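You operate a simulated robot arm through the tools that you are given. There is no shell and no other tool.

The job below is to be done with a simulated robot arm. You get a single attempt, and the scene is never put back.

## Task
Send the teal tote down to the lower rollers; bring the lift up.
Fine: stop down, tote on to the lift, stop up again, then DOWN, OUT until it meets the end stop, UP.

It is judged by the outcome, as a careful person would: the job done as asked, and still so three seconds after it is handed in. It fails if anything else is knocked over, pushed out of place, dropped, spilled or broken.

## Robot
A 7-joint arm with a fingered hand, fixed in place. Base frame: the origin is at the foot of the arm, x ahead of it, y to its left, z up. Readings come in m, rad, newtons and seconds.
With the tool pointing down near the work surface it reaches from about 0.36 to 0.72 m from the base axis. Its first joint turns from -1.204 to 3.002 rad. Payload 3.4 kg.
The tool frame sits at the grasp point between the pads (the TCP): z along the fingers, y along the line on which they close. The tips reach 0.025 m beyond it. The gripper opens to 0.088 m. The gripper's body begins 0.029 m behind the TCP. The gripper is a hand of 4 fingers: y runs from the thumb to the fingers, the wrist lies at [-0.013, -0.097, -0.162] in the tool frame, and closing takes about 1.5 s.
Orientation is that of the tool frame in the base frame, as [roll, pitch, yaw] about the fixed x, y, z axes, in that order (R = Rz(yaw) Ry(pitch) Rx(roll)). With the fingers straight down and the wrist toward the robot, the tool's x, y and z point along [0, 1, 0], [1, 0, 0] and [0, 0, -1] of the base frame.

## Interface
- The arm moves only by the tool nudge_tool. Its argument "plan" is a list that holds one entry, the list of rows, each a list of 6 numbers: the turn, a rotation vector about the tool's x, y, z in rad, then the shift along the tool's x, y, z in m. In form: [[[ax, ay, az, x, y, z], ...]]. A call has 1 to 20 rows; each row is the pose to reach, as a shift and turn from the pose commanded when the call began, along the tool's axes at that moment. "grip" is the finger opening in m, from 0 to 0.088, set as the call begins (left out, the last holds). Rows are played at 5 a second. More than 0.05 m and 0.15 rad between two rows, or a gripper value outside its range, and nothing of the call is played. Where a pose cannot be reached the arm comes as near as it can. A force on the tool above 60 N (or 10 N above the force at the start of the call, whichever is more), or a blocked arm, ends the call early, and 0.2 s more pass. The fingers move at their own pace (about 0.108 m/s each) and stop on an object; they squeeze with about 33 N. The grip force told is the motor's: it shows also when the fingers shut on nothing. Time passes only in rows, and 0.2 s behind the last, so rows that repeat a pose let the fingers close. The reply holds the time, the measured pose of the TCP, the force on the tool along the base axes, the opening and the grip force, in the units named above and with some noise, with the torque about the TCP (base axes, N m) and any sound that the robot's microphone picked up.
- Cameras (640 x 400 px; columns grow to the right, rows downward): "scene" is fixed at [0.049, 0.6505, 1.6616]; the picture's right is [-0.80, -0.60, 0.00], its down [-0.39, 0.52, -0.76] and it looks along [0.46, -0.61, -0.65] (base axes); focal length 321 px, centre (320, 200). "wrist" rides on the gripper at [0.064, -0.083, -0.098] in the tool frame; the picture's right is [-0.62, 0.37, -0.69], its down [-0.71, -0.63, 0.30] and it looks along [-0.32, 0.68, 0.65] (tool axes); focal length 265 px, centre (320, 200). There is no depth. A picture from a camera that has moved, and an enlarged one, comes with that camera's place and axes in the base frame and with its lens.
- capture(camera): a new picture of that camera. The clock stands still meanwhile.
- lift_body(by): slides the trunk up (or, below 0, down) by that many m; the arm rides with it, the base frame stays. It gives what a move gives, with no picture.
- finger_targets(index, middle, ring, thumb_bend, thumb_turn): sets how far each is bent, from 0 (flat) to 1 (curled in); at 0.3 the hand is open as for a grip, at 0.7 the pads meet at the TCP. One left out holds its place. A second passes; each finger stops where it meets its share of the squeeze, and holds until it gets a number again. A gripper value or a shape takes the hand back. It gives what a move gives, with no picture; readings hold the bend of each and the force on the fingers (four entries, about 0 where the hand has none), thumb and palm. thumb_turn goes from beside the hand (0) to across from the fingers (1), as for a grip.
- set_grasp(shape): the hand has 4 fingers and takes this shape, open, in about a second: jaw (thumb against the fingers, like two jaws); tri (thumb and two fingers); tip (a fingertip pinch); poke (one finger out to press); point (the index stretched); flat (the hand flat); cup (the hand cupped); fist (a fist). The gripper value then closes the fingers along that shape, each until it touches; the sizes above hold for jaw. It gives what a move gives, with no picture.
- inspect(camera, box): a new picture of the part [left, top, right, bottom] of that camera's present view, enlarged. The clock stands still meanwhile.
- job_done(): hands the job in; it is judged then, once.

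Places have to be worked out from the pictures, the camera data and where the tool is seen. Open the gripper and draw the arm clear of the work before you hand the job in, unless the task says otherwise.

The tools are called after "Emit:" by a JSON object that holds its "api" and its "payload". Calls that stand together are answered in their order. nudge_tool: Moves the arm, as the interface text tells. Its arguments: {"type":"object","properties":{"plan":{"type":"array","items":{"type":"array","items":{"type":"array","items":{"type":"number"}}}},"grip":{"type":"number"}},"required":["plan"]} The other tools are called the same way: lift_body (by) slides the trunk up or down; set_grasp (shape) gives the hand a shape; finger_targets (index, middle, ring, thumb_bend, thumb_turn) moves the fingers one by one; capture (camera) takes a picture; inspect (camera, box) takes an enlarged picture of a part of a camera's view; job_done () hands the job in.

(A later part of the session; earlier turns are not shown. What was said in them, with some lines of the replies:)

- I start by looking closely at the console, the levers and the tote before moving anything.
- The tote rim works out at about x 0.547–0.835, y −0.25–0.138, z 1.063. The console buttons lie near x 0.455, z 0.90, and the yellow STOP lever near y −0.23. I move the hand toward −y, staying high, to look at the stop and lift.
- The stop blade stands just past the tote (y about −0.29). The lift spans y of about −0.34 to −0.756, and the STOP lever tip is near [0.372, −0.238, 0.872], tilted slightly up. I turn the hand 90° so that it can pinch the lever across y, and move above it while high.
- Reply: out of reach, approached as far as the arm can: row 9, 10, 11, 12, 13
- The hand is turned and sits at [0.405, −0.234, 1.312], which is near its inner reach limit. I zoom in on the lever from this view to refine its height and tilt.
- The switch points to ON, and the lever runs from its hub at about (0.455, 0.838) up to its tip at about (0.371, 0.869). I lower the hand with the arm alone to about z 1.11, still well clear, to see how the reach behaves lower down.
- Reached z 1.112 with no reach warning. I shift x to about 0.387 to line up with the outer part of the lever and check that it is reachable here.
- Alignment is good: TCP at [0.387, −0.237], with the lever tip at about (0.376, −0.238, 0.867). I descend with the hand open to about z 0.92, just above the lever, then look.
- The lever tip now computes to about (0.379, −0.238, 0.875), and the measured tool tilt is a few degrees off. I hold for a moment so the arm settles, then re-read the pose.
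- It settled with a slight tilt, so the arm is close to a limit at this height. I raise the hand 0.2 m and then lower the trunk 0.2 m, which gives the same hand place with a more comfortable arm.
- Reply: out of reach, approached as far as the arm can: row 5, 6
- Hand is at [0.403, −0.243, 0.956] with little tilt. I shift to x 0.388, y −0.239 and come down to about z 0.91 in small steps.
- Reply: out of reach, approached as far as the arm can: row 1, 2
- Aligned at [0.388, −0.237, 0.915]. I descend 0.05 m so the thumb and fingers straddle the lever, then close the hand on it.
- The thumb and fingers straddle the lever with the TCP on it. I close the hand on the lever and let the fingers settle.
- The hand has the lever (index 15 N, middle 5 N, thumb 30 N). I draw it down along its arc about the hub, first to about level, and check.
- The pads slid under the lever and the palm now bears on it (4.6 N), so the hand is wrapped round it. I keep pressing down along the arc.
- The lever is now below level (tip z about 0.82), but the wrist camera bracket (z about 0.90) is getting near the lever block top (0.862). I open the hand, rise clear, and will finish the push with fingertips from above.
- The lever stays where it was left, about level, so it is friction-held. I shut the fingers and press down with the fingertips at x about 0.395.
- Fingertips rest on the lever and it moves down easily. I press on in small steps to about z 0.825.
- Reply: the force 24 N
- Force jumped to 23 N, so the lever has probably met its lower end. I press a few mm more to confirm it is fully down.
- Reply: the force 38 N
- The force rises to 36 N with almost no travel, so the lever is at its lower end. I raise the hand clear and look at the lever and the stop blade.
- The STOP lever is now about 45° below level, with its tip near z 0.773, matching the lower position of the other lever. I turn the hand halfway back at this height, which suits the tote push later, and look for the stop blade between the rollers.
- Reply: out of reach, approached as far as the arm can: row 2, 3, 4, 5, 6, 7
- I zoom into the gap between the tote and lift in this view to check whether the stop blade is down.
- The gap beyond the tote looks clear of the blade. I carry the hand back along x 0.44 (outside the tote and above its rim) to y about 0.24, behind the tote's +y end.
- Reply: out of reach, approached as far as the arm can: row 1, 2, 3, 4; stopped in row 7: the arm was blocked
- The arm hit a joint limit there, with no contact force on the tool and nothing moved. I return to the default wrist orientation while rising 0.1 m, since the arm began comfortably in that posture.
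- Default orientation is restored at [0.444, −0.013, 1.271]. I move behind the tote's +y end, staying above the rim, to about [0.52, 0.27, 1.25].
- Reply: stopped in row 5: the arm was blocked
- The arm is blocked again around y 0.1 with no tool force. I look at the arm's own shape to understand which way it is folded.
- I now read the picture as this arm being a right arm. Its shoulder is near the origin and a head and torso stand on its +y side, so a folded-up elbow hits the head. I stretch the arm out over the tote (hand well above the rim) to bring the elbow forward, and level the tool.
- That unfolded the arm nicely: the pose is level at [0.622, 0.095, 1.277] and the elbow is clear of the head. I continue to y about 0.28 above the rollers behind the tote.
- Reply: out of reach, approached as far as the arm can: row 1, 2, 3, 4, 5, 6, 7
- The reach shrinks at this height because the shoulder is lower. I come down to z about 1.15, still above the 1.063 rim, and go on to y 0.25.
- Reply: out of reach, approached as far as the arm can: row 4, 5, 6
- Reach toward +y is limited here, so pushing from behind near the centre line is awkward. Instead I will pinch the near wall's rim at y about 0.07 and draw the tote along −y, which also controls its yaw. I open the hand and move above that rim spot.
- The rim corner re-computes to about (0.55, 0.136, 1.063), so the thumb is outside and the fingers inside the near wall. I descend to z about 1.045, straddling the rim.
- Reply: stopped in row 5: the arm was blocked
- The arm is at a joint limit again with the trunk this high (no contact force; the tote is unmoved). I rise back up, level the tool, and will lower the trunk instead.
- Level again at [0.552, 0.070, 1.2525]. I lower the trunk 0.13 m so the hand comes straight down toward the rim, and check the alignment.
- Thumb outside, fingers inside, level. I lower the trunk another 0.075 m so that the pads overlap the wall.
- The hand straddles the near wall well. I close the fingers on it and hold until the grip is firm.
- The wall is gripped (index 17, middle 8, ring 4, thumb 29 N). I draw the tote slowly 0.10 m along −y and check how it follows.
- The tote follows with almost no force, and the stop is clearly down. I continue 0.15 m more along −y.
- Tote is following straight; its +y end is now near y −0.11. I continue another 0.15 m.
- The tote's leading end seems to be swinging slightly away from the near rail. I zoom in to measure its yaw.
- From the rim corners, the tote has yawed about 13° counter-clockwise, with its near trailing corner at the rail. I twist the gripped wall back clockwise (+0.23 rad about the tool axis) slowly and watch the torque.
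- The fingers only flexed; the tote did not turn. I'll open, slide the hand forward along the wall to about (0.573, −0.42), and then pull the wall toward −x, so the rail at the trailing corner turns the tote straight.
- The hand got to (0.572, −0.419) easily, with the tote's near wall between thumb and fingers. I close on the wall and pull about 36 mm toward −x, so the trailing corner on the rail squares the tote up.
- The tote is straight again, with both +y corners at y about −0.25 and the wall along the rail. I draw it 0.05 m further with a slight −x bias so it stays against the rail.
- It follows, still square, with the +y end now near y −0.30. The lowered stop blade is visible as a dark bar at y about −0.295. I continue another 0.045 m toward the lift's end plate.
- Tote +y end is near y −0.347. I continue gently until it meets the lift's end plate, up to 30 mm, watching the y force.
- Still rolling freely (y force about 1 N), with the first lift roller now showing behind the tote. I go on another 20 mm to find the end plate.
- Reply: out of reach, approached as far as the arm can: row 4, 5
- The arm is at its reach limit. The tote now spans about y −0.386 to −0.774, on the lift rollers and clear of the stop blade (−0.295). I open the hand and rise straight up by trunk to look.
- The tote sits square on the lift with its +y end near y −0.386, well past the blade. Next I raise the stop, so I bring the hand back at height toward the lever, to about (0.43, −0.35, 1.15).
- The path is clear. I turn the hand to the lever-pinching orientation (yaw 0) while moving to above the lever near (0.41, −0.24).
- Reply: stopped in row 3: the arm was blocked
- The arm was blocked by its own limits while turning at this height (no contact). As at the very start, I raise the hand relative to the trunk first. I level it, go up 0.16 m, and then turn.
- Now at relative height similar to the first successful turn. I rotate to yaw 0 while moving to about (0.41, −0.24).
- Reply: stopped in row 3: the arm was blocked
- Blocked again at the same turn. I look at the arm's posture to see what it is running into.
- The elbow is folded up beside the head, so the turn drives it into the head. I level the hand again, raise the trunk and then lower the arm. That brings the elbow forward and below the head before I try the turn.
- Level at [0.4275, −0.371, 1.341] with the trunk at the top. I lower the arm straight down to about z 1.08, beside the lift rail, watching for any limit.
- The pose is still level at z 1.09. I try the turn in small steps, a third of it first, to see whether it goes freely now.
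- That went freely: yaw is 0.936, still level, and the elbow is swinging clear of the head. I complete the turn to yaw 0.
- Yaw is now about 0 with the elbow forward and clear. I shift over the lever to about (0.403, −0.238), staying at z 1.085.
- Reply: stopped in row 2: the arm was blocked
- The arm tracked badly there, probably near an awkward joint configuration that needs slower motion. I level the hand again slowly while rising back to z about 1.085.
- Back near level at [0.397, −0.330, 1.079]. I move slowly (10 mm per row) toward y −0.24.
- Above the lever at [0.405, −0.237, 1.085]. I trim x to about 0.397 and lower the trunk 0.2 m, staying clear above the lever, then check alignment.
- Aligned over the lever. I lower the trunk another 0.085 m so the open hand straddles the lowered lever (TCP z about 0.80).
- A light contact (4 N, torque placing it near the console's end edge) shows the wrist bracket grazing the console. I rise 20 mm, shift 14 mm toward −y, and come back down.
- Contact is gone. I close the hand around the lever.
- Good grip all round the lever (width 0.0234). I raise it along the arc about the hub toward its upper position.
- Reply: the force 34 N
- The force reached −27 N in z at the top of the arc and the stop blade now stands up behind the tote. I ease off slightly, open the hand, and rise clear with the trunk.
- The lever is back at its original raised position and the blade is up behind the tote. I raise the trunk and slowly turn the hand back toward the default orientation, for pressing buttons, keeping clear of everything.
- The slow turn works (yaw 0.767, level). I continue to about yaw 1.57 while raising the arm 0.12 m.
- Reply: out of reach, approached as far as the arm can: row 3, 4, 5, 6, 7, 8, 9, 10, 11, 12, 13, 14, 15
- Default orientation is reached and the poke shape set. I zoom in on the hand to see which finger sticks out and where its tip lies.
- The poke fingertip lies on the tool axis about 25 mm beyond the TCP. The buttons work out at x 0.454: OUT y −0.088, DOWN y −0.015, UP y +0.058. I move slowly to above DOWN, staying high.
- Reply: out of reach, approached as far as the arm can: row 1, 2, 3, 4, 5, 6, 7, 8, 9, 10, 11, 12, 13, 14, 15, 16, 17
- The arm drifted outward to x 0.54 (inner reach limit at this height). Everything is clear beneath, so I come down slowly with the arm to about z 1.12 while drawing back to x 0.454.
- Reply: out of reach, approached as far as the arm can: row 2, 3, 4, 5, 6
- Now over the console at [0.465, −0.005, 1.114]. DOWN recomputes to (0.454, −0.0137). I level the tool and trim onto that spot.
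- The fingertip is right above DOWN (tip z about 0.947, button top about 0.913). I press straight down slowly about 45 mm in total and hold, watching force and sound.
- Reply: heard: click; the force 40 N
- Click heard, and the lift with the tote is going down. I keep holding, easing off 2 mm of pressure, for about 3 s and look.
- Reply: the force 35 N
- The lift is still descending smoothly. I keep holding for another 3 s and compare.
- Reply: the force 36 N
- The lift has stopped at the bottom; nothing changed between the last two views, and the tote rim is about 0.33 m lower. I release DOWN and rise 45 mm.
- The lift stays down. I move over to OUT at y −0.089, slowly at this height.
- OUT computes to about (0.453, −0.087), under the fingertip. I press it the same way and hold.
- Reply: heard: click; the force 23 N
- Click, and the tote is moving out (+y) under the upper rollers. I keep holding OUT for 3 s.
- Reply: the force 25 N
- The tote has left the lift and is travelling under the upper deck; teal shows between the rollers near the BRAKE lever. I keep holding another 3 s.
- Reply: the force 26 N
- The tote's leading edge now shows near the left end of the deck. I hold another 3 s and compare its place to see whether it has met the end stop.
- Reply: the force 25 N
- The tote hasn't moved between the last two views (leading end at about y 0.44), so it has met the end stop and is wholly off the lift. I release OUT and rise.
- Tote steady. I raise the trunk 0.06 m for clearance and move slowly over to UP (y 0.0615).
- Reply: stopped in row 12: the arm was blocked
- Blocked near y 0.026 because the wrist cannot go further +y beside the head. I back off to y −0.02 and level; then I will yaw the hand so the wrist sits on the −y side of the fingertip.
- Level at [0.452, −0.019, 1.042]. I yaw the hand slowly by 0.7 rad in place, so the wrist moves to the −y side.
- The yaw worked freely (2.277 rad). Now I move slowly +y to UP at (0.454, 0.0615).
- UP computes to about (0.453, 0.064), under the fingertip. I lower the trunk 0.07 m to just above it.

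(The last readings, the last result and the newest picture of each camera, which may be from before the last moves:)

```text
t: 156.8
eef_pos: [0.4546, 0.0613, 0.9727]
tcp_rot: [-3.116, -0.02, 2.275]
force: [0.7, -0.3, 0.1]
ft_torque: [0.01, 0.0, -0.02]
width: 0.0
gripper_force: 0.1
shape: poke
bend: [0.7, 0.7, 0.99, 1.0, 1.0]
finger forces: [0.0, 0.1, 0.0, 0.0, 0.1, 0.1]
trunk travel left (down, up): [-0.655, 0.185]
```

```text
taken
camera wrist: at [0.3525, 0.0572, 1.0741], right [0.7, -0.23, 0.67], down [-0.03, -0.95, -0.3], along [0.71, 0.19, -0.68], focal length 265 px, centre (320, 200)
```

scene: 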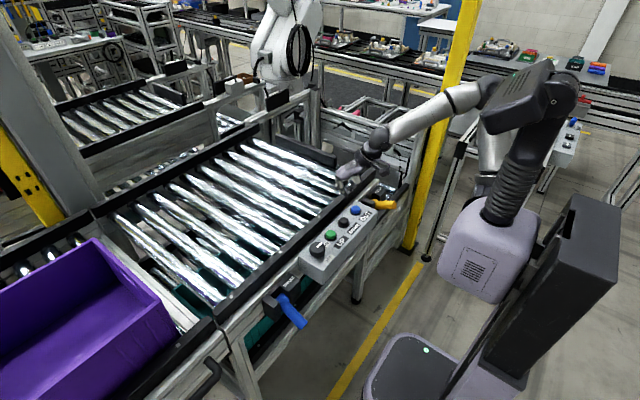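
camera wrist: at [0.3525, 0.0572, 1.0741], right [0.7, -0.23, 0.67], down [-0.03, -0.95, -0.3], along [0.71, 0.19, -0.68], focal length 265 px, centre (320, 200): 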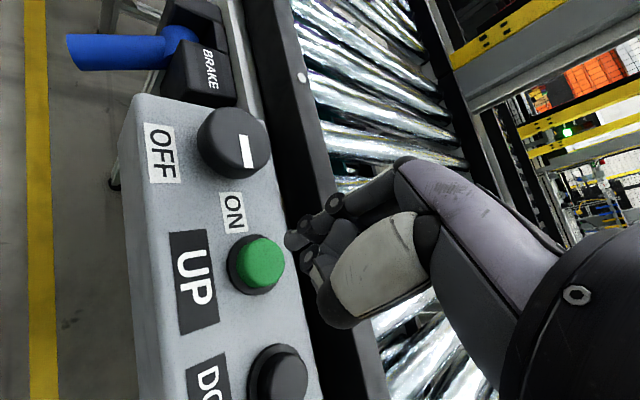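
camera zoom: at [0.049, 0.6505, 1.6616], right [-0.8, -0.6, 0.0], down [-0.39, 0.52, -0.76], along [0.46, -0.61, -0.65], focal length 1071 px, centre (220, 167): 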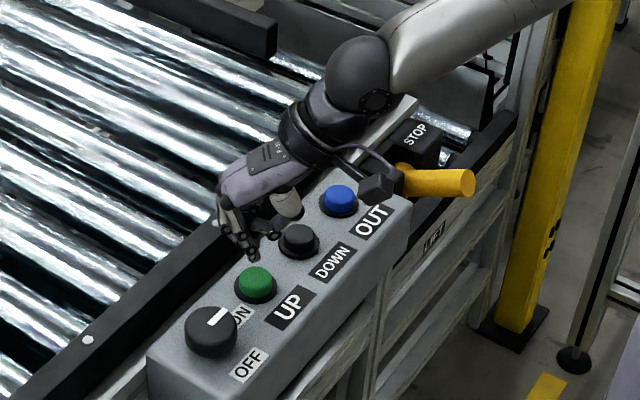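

The fingertip is just above UP and nothing else is under the hand. I press slowly and hold.

Emit:
{"api": "nudge_tool", "payload": {"plan": [[[0, 0, 0, 0.002, 0.001, 0.01], [0, 0, 0, 0.002, 0.001, 0.02], [0, 0, 0, 0.002, 0.001, 0.028], [0, 0, 0, 0.002, 0.001, 0.033], [0, 0, 0, 0.002, 0.001, 0.037], [0, 0, 0, 0.002, 0.001, 0.04], [0, 0, 0, 0.002, 0.001, 0.04]]]}}

Emit:
{"api": "capture", "payload": {"camera": "scene"}}

Emit:
{"api": "inspect", "payload": {"camera": "scene", "box": [270, 80, 450, 260]}}

```text
t: 158.4
eef_pos: [0.4536, 0.0637, 0.9354]
tcp_rot: [-3.123, -0.016, 2.277]
force: [9.8, 2.2, 26.9]
ft_torque: [-0.18, -0.32, 0.08]
width: 0.0
gripper_force: 0.0
shape: poke
bend: [0.7, 0.7, 0.99, 1.0, 1.0]
finger forces: [2.5, 24.6, 0.0, 0.1, 0.0, 0.0]
trunk travel left (down, up): [-0.655, 0.185]
heard: click
```

```text
taken
```

scene: 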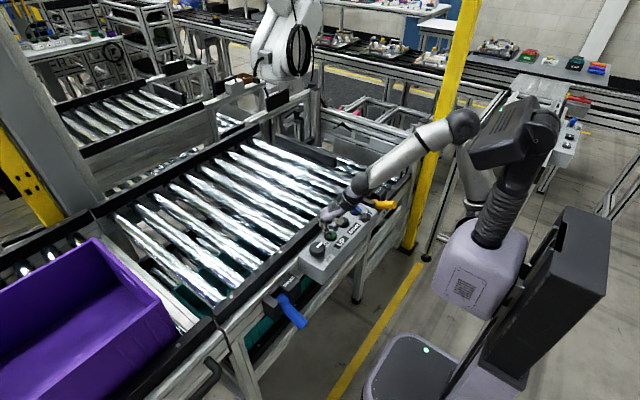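

```text
2.22 times, centred on (360, 170) of scene
camera zoom: at [0.049, 0.6505, 1.6616], right [-0.8, -0.6, 0.0], down [-0.39, 0.52, -0.76], along [0.46, -0.61, -0.65], focal length 714 px, centre (231, 267)
```

zoom: 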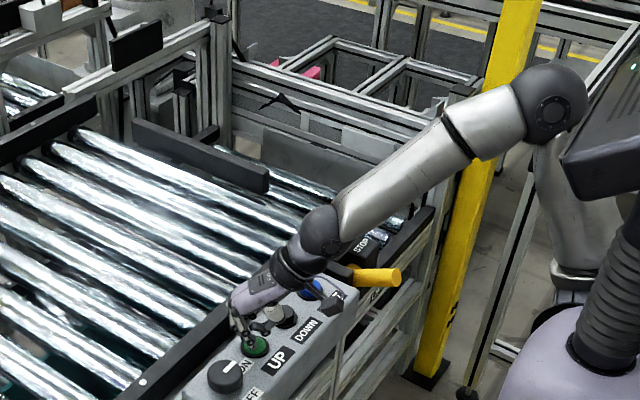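

Click, and the empty lift is rising. I keep holding UP for about 3 s.

Emit:
{"api": "nudge_tool", "payload": {"plan": [[[0, 0, 0, 0, 0, 0], [0, 0, 0, 0, 0, 0], [0, 0, 0, 0, 0, 0], [0, 0, 0, 0, 0, 0], [0, 0, 0, 0, 0, 0], [0, 0, 0, 0, 0, 0], [0, 0, 0, 0, 0, 0], [0, 0, 0, 0, 0, 0], [0, 0, 0, 0, 0, 0], [0, 0, 0, 0, 0, 0], [0, 0, 0, 0, 0, 0], [0, 0, 0, 0, 0, 0], [0, 0, 0, 0, 0, 0], [0, 0, 0, 0, 0, 0], [0, 0, 0, 0, 0, 0]]]}}

Emit:
{"api": "inspect", "payload": {"camera": "scene", "box": [270, 80, 450, 260]}}

```text
t: 161.6
eef_pos: [0.4521, 0.064, 0.9358]
tcp_rot: [-3.123, -0.015, 2.276]
force: [9.7, 2.9, 31.5]
ft_torque: [-0.15, -0.36, 0.09]
width: 0.0
gripper_force: 0.1
shape: poke
bend: [0.7, 0.7, 0.99, 1.0, 1.0]
finger forces: [5.3, 25.5, 0.1, 0.0, 0.1, 0.0]
trunk travel left (down, up): [-0.655, 0.185]
```

```text
2.22 times, centred on (360, 170) of scene
camera zoom: at [0.049, 0.6505, 1.6616], right [-0.8, -0.6, 0.0], down [-0.39, 0.52, -0.76], along [0.46, -0.61, -0.65], focal length 714 px, centre (231, 267)
```

zoom: 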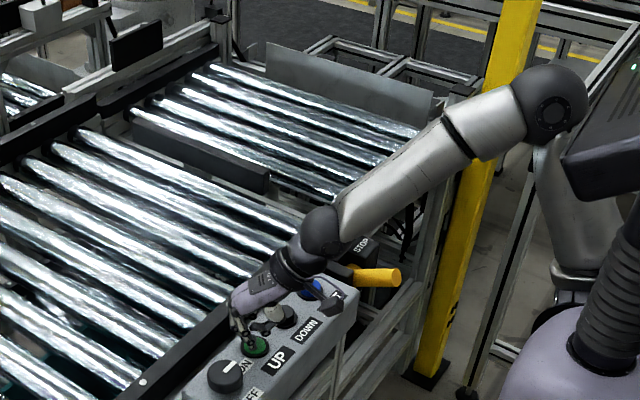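

The lift appears to be back at deck level. I hold 2 s more to make sure it is at the top.

Emit:
{"api": "nudge_tool", "payload": {"plan": [[[0, 0, 0, 0, 0, 0], [0, 0, 0, 0, 0, 0], [0, 0, 0, 0, 0, 0], [0, 0, 0, 0, 0, 0], [0, 0, 0, 0, 0, 0], [0, 0, 0, 0, 0, 0], [0, 0, 0, 0, 0, 0], [0, 0, 0, 0, 0, 0], [0, 0, 0, 0, 0, 0], [0, 0, 0, 0, 0, 0]]]}}

Emit:
{"api": "inspect", "payload": {"camera": "scene", "box": [270, 80, 450, 260]}}

```text
t: 163.8
eef_pos: [0.453, 0.0635, 0.9358]
tcp_rot: [-3.124, -0.016, 2.277]
force: [9.7, 2.5, 30.6]
ft_torque: [-0.13, -0.34, 0.09]
width: 0.0001
gripper_force: 0.0
shape: poke
bend: [0.7, 0.7, 0.99, 1.0, 1.0]
finger forces: [5.4, 25.7, 0.0, 0.1, 0.0, 0.1]
trunk travel left (down, up): [-0.655, 0.185]
```

```text
2.22 times, centred on (360, 170) of scene
camera zoom: at [0.049, 0.6505, 1.6616], right [-0.8, -0.6, 0.0], down [-0.39, 0.52, -0.76], along [0.46, -0.61, -0.65], focal length 714 px, centre (231, 267)
```

zoom: 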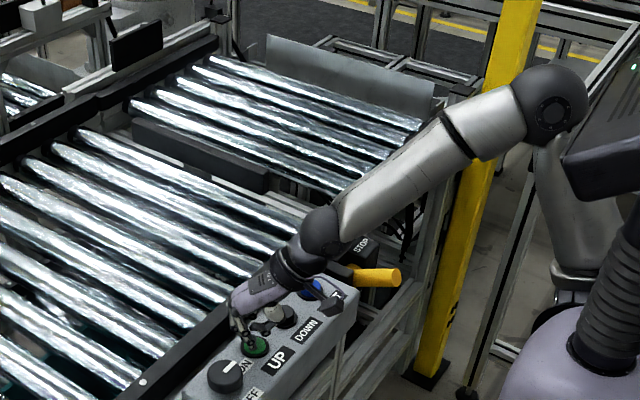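

The rollers sit slightly higher than in the previous view, so it was still moving. I hold 2 s more and compare again.

Emit:
{"api": "nudge_tool", "payload": {"plan": [[[0, 0, 0, 0, 0, 0], [0, 0, 0, 0, 0, 0], [0, 0, 0, 0, 0, 0], [0, 0, 0, 0, 0, 0], [0, 0, 0, 0, 0, 0], [0, 0, 0, 0, 0, 0], [0, 0, 0, 0, 0, 0], [0, 0, 0, 0, 0, 0], [0, 0, 0, 0, 0, 0], [0, 0, 0, 0, 0, 0], [0, 0, 0, 0, 0, 0], [0, 0, 0, 0, 0, 0]]]}}

Emit:
{"api": "inspect", "payload": {"camera": "scene", "box": [270, 80, 450, 260]}}

Emit:
{"api": "inspect", "payload": {"camera": "scene", "box": [300, 90, 460, 210]}}

```text
t: 166.4
eef_pos: [0.453, 0.0647, 0.9358]
tcp_rot: [-3.124, -0.016, 2.275]
force: [9.9, 3.1, 31.4]
ft_torque: [-0.12, -0.35, 0.07]
width: 0.0
gripper_force: 0.0
shape: poke
bend: [0.7, 0.7, 0.99, 1.0, 1.0]
finger forces: [5.4, 25.5, 0.0, 0.0, 0.0, 0.1]
trunk travel left (down, up): [-0.655, 0.185]
```

```text
2.22 times, centred on (360, 170) of scene
camera zoom: at [0.049, 0.6505, 1.6616], right [-0.8, -0.6, 0.0], down [-0.39, 0.52, -0.76], along [0.46, -0.61, -0.65], focal length 714 px, centre (231, 267)
```

zoom: 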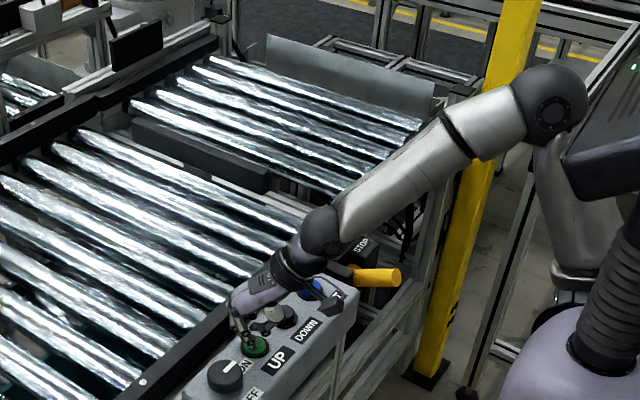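

```text
3.33 times, centred on (380, 150) of scene
camera zoom: at [0.049, 0.6505, 1.6616], right [-0.8, -0.6, 0.0], down [-0.39, 0.52, -0.76], along [0.46, -0.61, -0.65], focal length 1071 px, centre (120, 367)
```

zoom: 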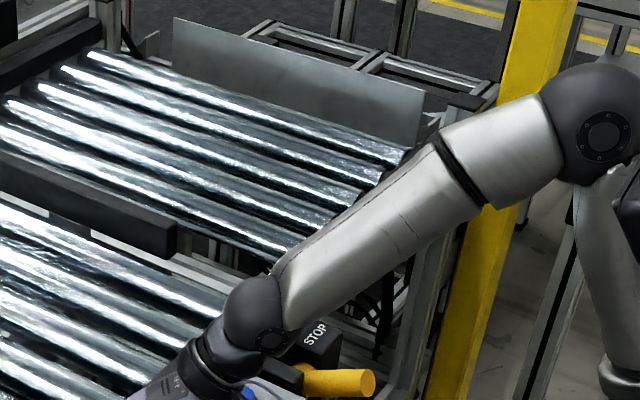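

The lift is stable and its end plate matches its very first position, so it is fully up. I release UP and raise the hand clear.

Emit:
{"api": "nudge_tool", "payload": {"plan": [[[0, 0, 0, 0, 0, -0.01], [0, 0, 0, 0, 0, -0.02], [0, 0, 0, 0, 0, -0.032], [0, 0, 0, 0, 0, -0.045], [0, 0, 0, 0, 0, -0.045]]]}}

Emit:
{"api": "lift_body", "payload": {"by": 0.17}}

Emit:
{"api": "capture", "payload": {"camera": "scene"}}

Emit:
{"api": "capture", "payload": {"camera": "wrist"}}

```text
t: 167.6
eef_pos: [0.4542, 0.0649, 0.977]
tcp_rot: [-3.114, -0.019, 2.275]
force: [0.3, -0.8, 0.1]
ft_torque: [-0.05, 0.01, 0.01]
width: 0.0002
gripper_force: 0.2
shape: poke
bend: [0.7, 0.7, 0.99, 1.0, 1.0]
finger forces: [0.1, 0.0, 0.1, 0.0, 0.0, 0.0]
trunk travel left (down, up): [-0.655, 0.185]
```

```text
t: 169.5
eef_pos: [0.4546, 0.0646, 1.1484]
tcp_rot: [-3.114, -0.02, 2.277]
force: [-0.5, 0.3, 0.2]
ft_torque: [0.03, 0.02, 0.03]
width: 0.0002
gripper_force: 0.1
shape: poke
bend: [0.7, 0.7, 0.99, 1.0, 1.0]
finger forces: [0.0, 0.0, 0.0, 0.0, 0.1, 0.0]
trunk travel left (down, up): [-0.825, 0.015]
```

```text
taken
```

scene: 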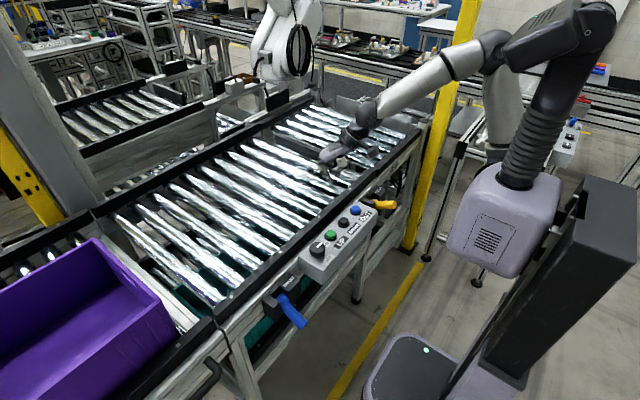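

```text
taken
camera wrist: at [0.3528, 0.0602, 1.2486], right [0.7, -0.23, 0.67], down [-0.03, -0.95, -0.3], along [0.71, 0.2, -0.68], focal length 265 px, centre (320, 200)
```

wrist: 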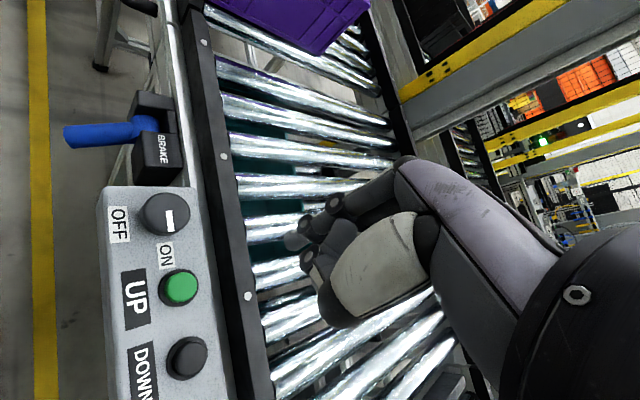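

All looks in order. I check the tote on the lower rollers through the gaps, and the lever and lift, with enlarged views.

Emit:
{"api": "inspect", "payload": {"camera": "wrist", "box": [180, 0, 420, 240]}}

Emit:
{"api": "inspect", "payload": {"camera": "scene", "box": [140, 230, 300, 350]}}

Emit:
{"api": "inspect", "payload": {"camera": "scene", "box": [260, 80, 440, 230]}}

```text
1.67 times, centred on (300, 120) of wrist
camera zoom: at [0.3528, 0.0602, 1.2486], right [0.7, -0.23, 0.67], down [-0.03, -0.95, -0.3], along [0.71, 0.2, -0.68], focal length 442 px, centre (353, 333)
```

zoom: 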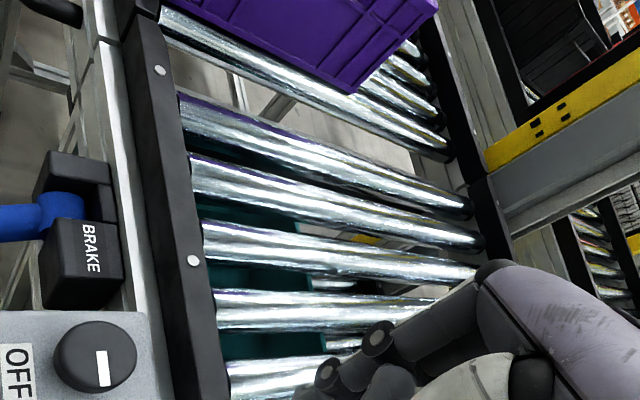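

```text
3.33 times, centred on (220, 290) of scene
camera zoom: at [0.049, 0.6505, 1.6616], right [-0.8, -0.6, 0.0], down [-0.39, 0.52, -0.76], along [0.46, -0.61, -0.65], focal length 1071 px, centre (653, -100)
```

zoom: 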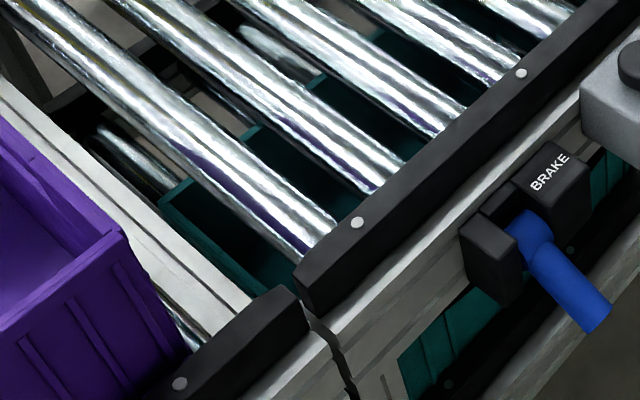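

```text
2.67 times, centred on (350, 155) of scene
camera zoom: at [0.049, 0.6505, 1.6616], right [-0.8, -0.6, 0.0], down [-0.39, 0.52, -0.76], along [0.46, -0.61, -0.65], focal length 856 px, centre (240, 320)
```

zoom: 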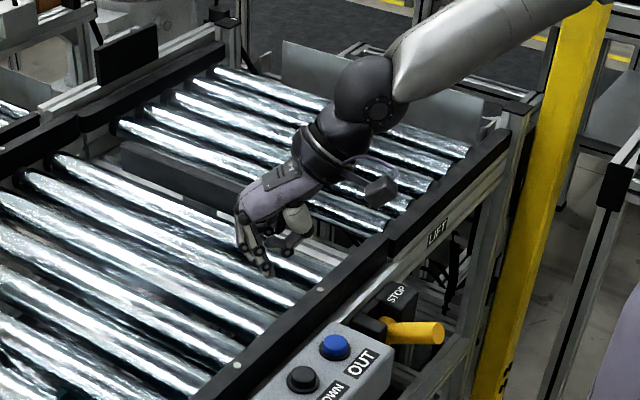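

Everything is in place. I take one closer look at the tote's leading edge to confirm it rests at the lower end stop.

Emit:
{"api": "inspect", "payload": {"camera": "scene", "box": [155, 250, 245, 330]}}

Emit:
{"api": "inspect", "payload": {"camera": "scene", "box": [210, 290, 300, 380]}}

```text
5.00 times, centred on (200, 290) of scene
camera zoom: at [0.049, 0.6505, 1.6616], right [-0.8, -0.6, 0.0], down [-0.39, 0.52, -0.76], along [0.46, -0.61, -0.65], focal length 1606 px, centre (920, -250)
```

zoom: 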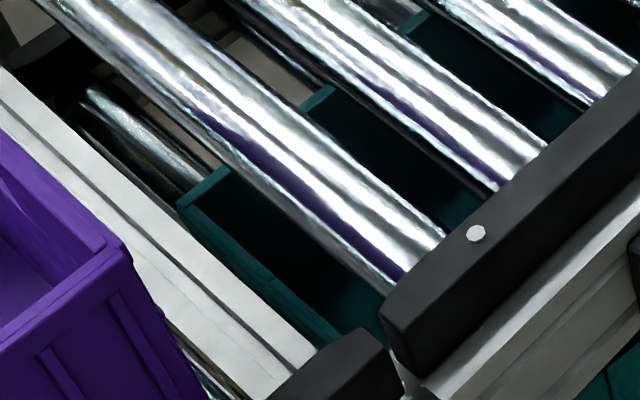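

```text
4.44 times, centred on (255, 335) of scene
camera zoom: at [0.049, 0.6505, 1.6616], right [-0.8, -0.6, 0.0], down [-0.39, 0.52, -0.76], along [0.46, -0.61, -0.65], focal length 1428 px, centre (609, -400)
```

zoom: 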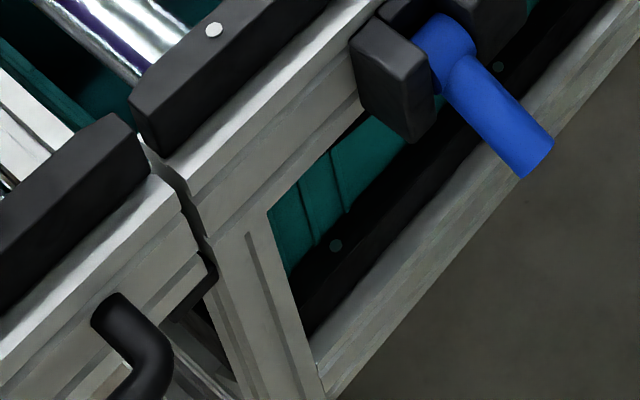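

The last lower roller lies near y 0.39 and the tote's end at about 0.44, and the tote stayed still while OUT was held, so it is at the end stop. I open the hand and draw the arm up and back, slowly.

Emit:
{"api": "set_grasp", "payload": {"shape": "jaw"}}

Emit:
{"api": "nudge_tool", "payload": {"plan": [[[0, 0, 0, -0.0076, -0.0065, -0.008], [0, 0, 0, -0.0152, -0.013, -0.016], [0, 0, 0, -0.0228, -0.0195, -0.024], [0, 0, 0, -0.0304, -0.026, -0.032], [0, 0, 0, -0.038, -0.0325, -0.04], [0, 0, 0, -0.0457, -0.0389, -0.048], [0, 0, 0, -0.0533, -0.0454, -0.056], [0, 0, 0, -0.0609, -0.0519, -0.064], [0, 0, 0, -0.0685, -0.0584, -0.072], [0, 0, 0, -0.0761, -0.0649, -0.08], [0, 0, 0, -0.0837, -0.0714, -0.088], [0, 0, 0, -0.0913, -0.0779, -0.096], [0, 0, 0, -0.0989, -0.0844, -0.104], [0, 0, 0, -0.1065, -0.0909, -0.112], [0, 0, 0, -0.1142, -0.0974, -0.12], [0, 0, 0, -0.1142, -0.0974, -0.12]]]}}

Emit:
{"api": "capture", "payload": {"camera": "scene"}}

```text
t: 170.4
eef_pos: [0.4539, 0.0643, 1.1471]
tcp_rot: [-3.115, -0.02, 2.277]
force: [1.0, -0.3, -0.3]
ft_torque: [-0.02, -0.02, -0.02]
width: 0.088
gripper_force: 0.0
shape: jaw
bend: [0.3, 0.3, 0.3, 0.3, 0.98]
finger forces: [0.0, 0.0, 0.0, 0.0, 0.1, 0.0]
trunk travel left (down, up): [-0.825, 0.015]
```

```text
t: 173.8
eef_pos: [0.459, -0.0845, 1.2669]
tcp_rot: [-3.115, -0.016, 2.278]
force: [0.4, 0.1, 0.0]
ft_torque: [-0.01, 0.01, -0.01]
width: 0.088
gripper_force: 0.0
shape: jaw
bend: [0.3, 0.3, 0.3, 0.3, 0.98]
finger forces: [0.1, 0.0, 0.0, 0.1, 0.1, 0.0]
trunk travel left (down, up): [-0.825, 0.015]
```

```text
taken
```

scene: 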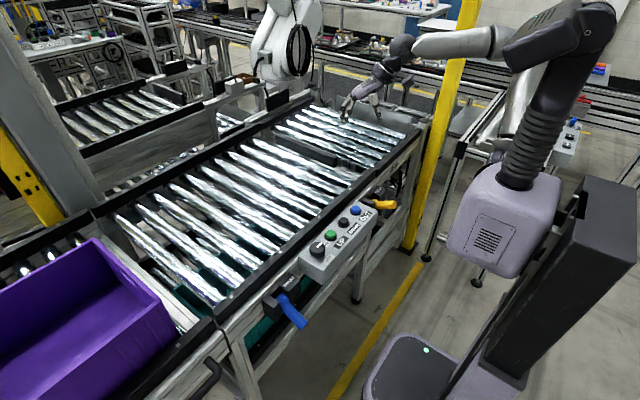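

The hand is open and well clear at [0.459, −0.085, 1.267]. The lift is up, the stop blade and lever are up, the tote rests at the lower end stop, and nothing else has moved. I hand the job in.

Emit:
{"api": "job_done", "payload": {}}

```text
The job is handed in.
```

The teal tote is on the lower rollers at the far end, and the lift is back up at deck level. I handed the job in with the hand open and the arm clear.

- **Sequence:** I put the stop down, drew the tote on to the lift and put the stop back up. Then I pressed DOWN and held OUT until the tote stopped moving. Last I held UP until the lift was back at its starting height.
- **End stop:** I could not see it under the upper deck. I judged the tote had reached it because it stayed still for over 3 s while OUT was held. Its leading end sits at about y 0.44 m, just past what looked like the last lower roller.
- **Tote turned in transit:** It swung about 13° while I drew it along. I squared it against the near rail before it went fully on to the lift.
- **Console contact:** The wrist bracket lightly touched the end of the console once, at about 4 N. I backed off, and nothing moved.
- **Everything else:** The purple tote, brake lever and power switch were not touched.
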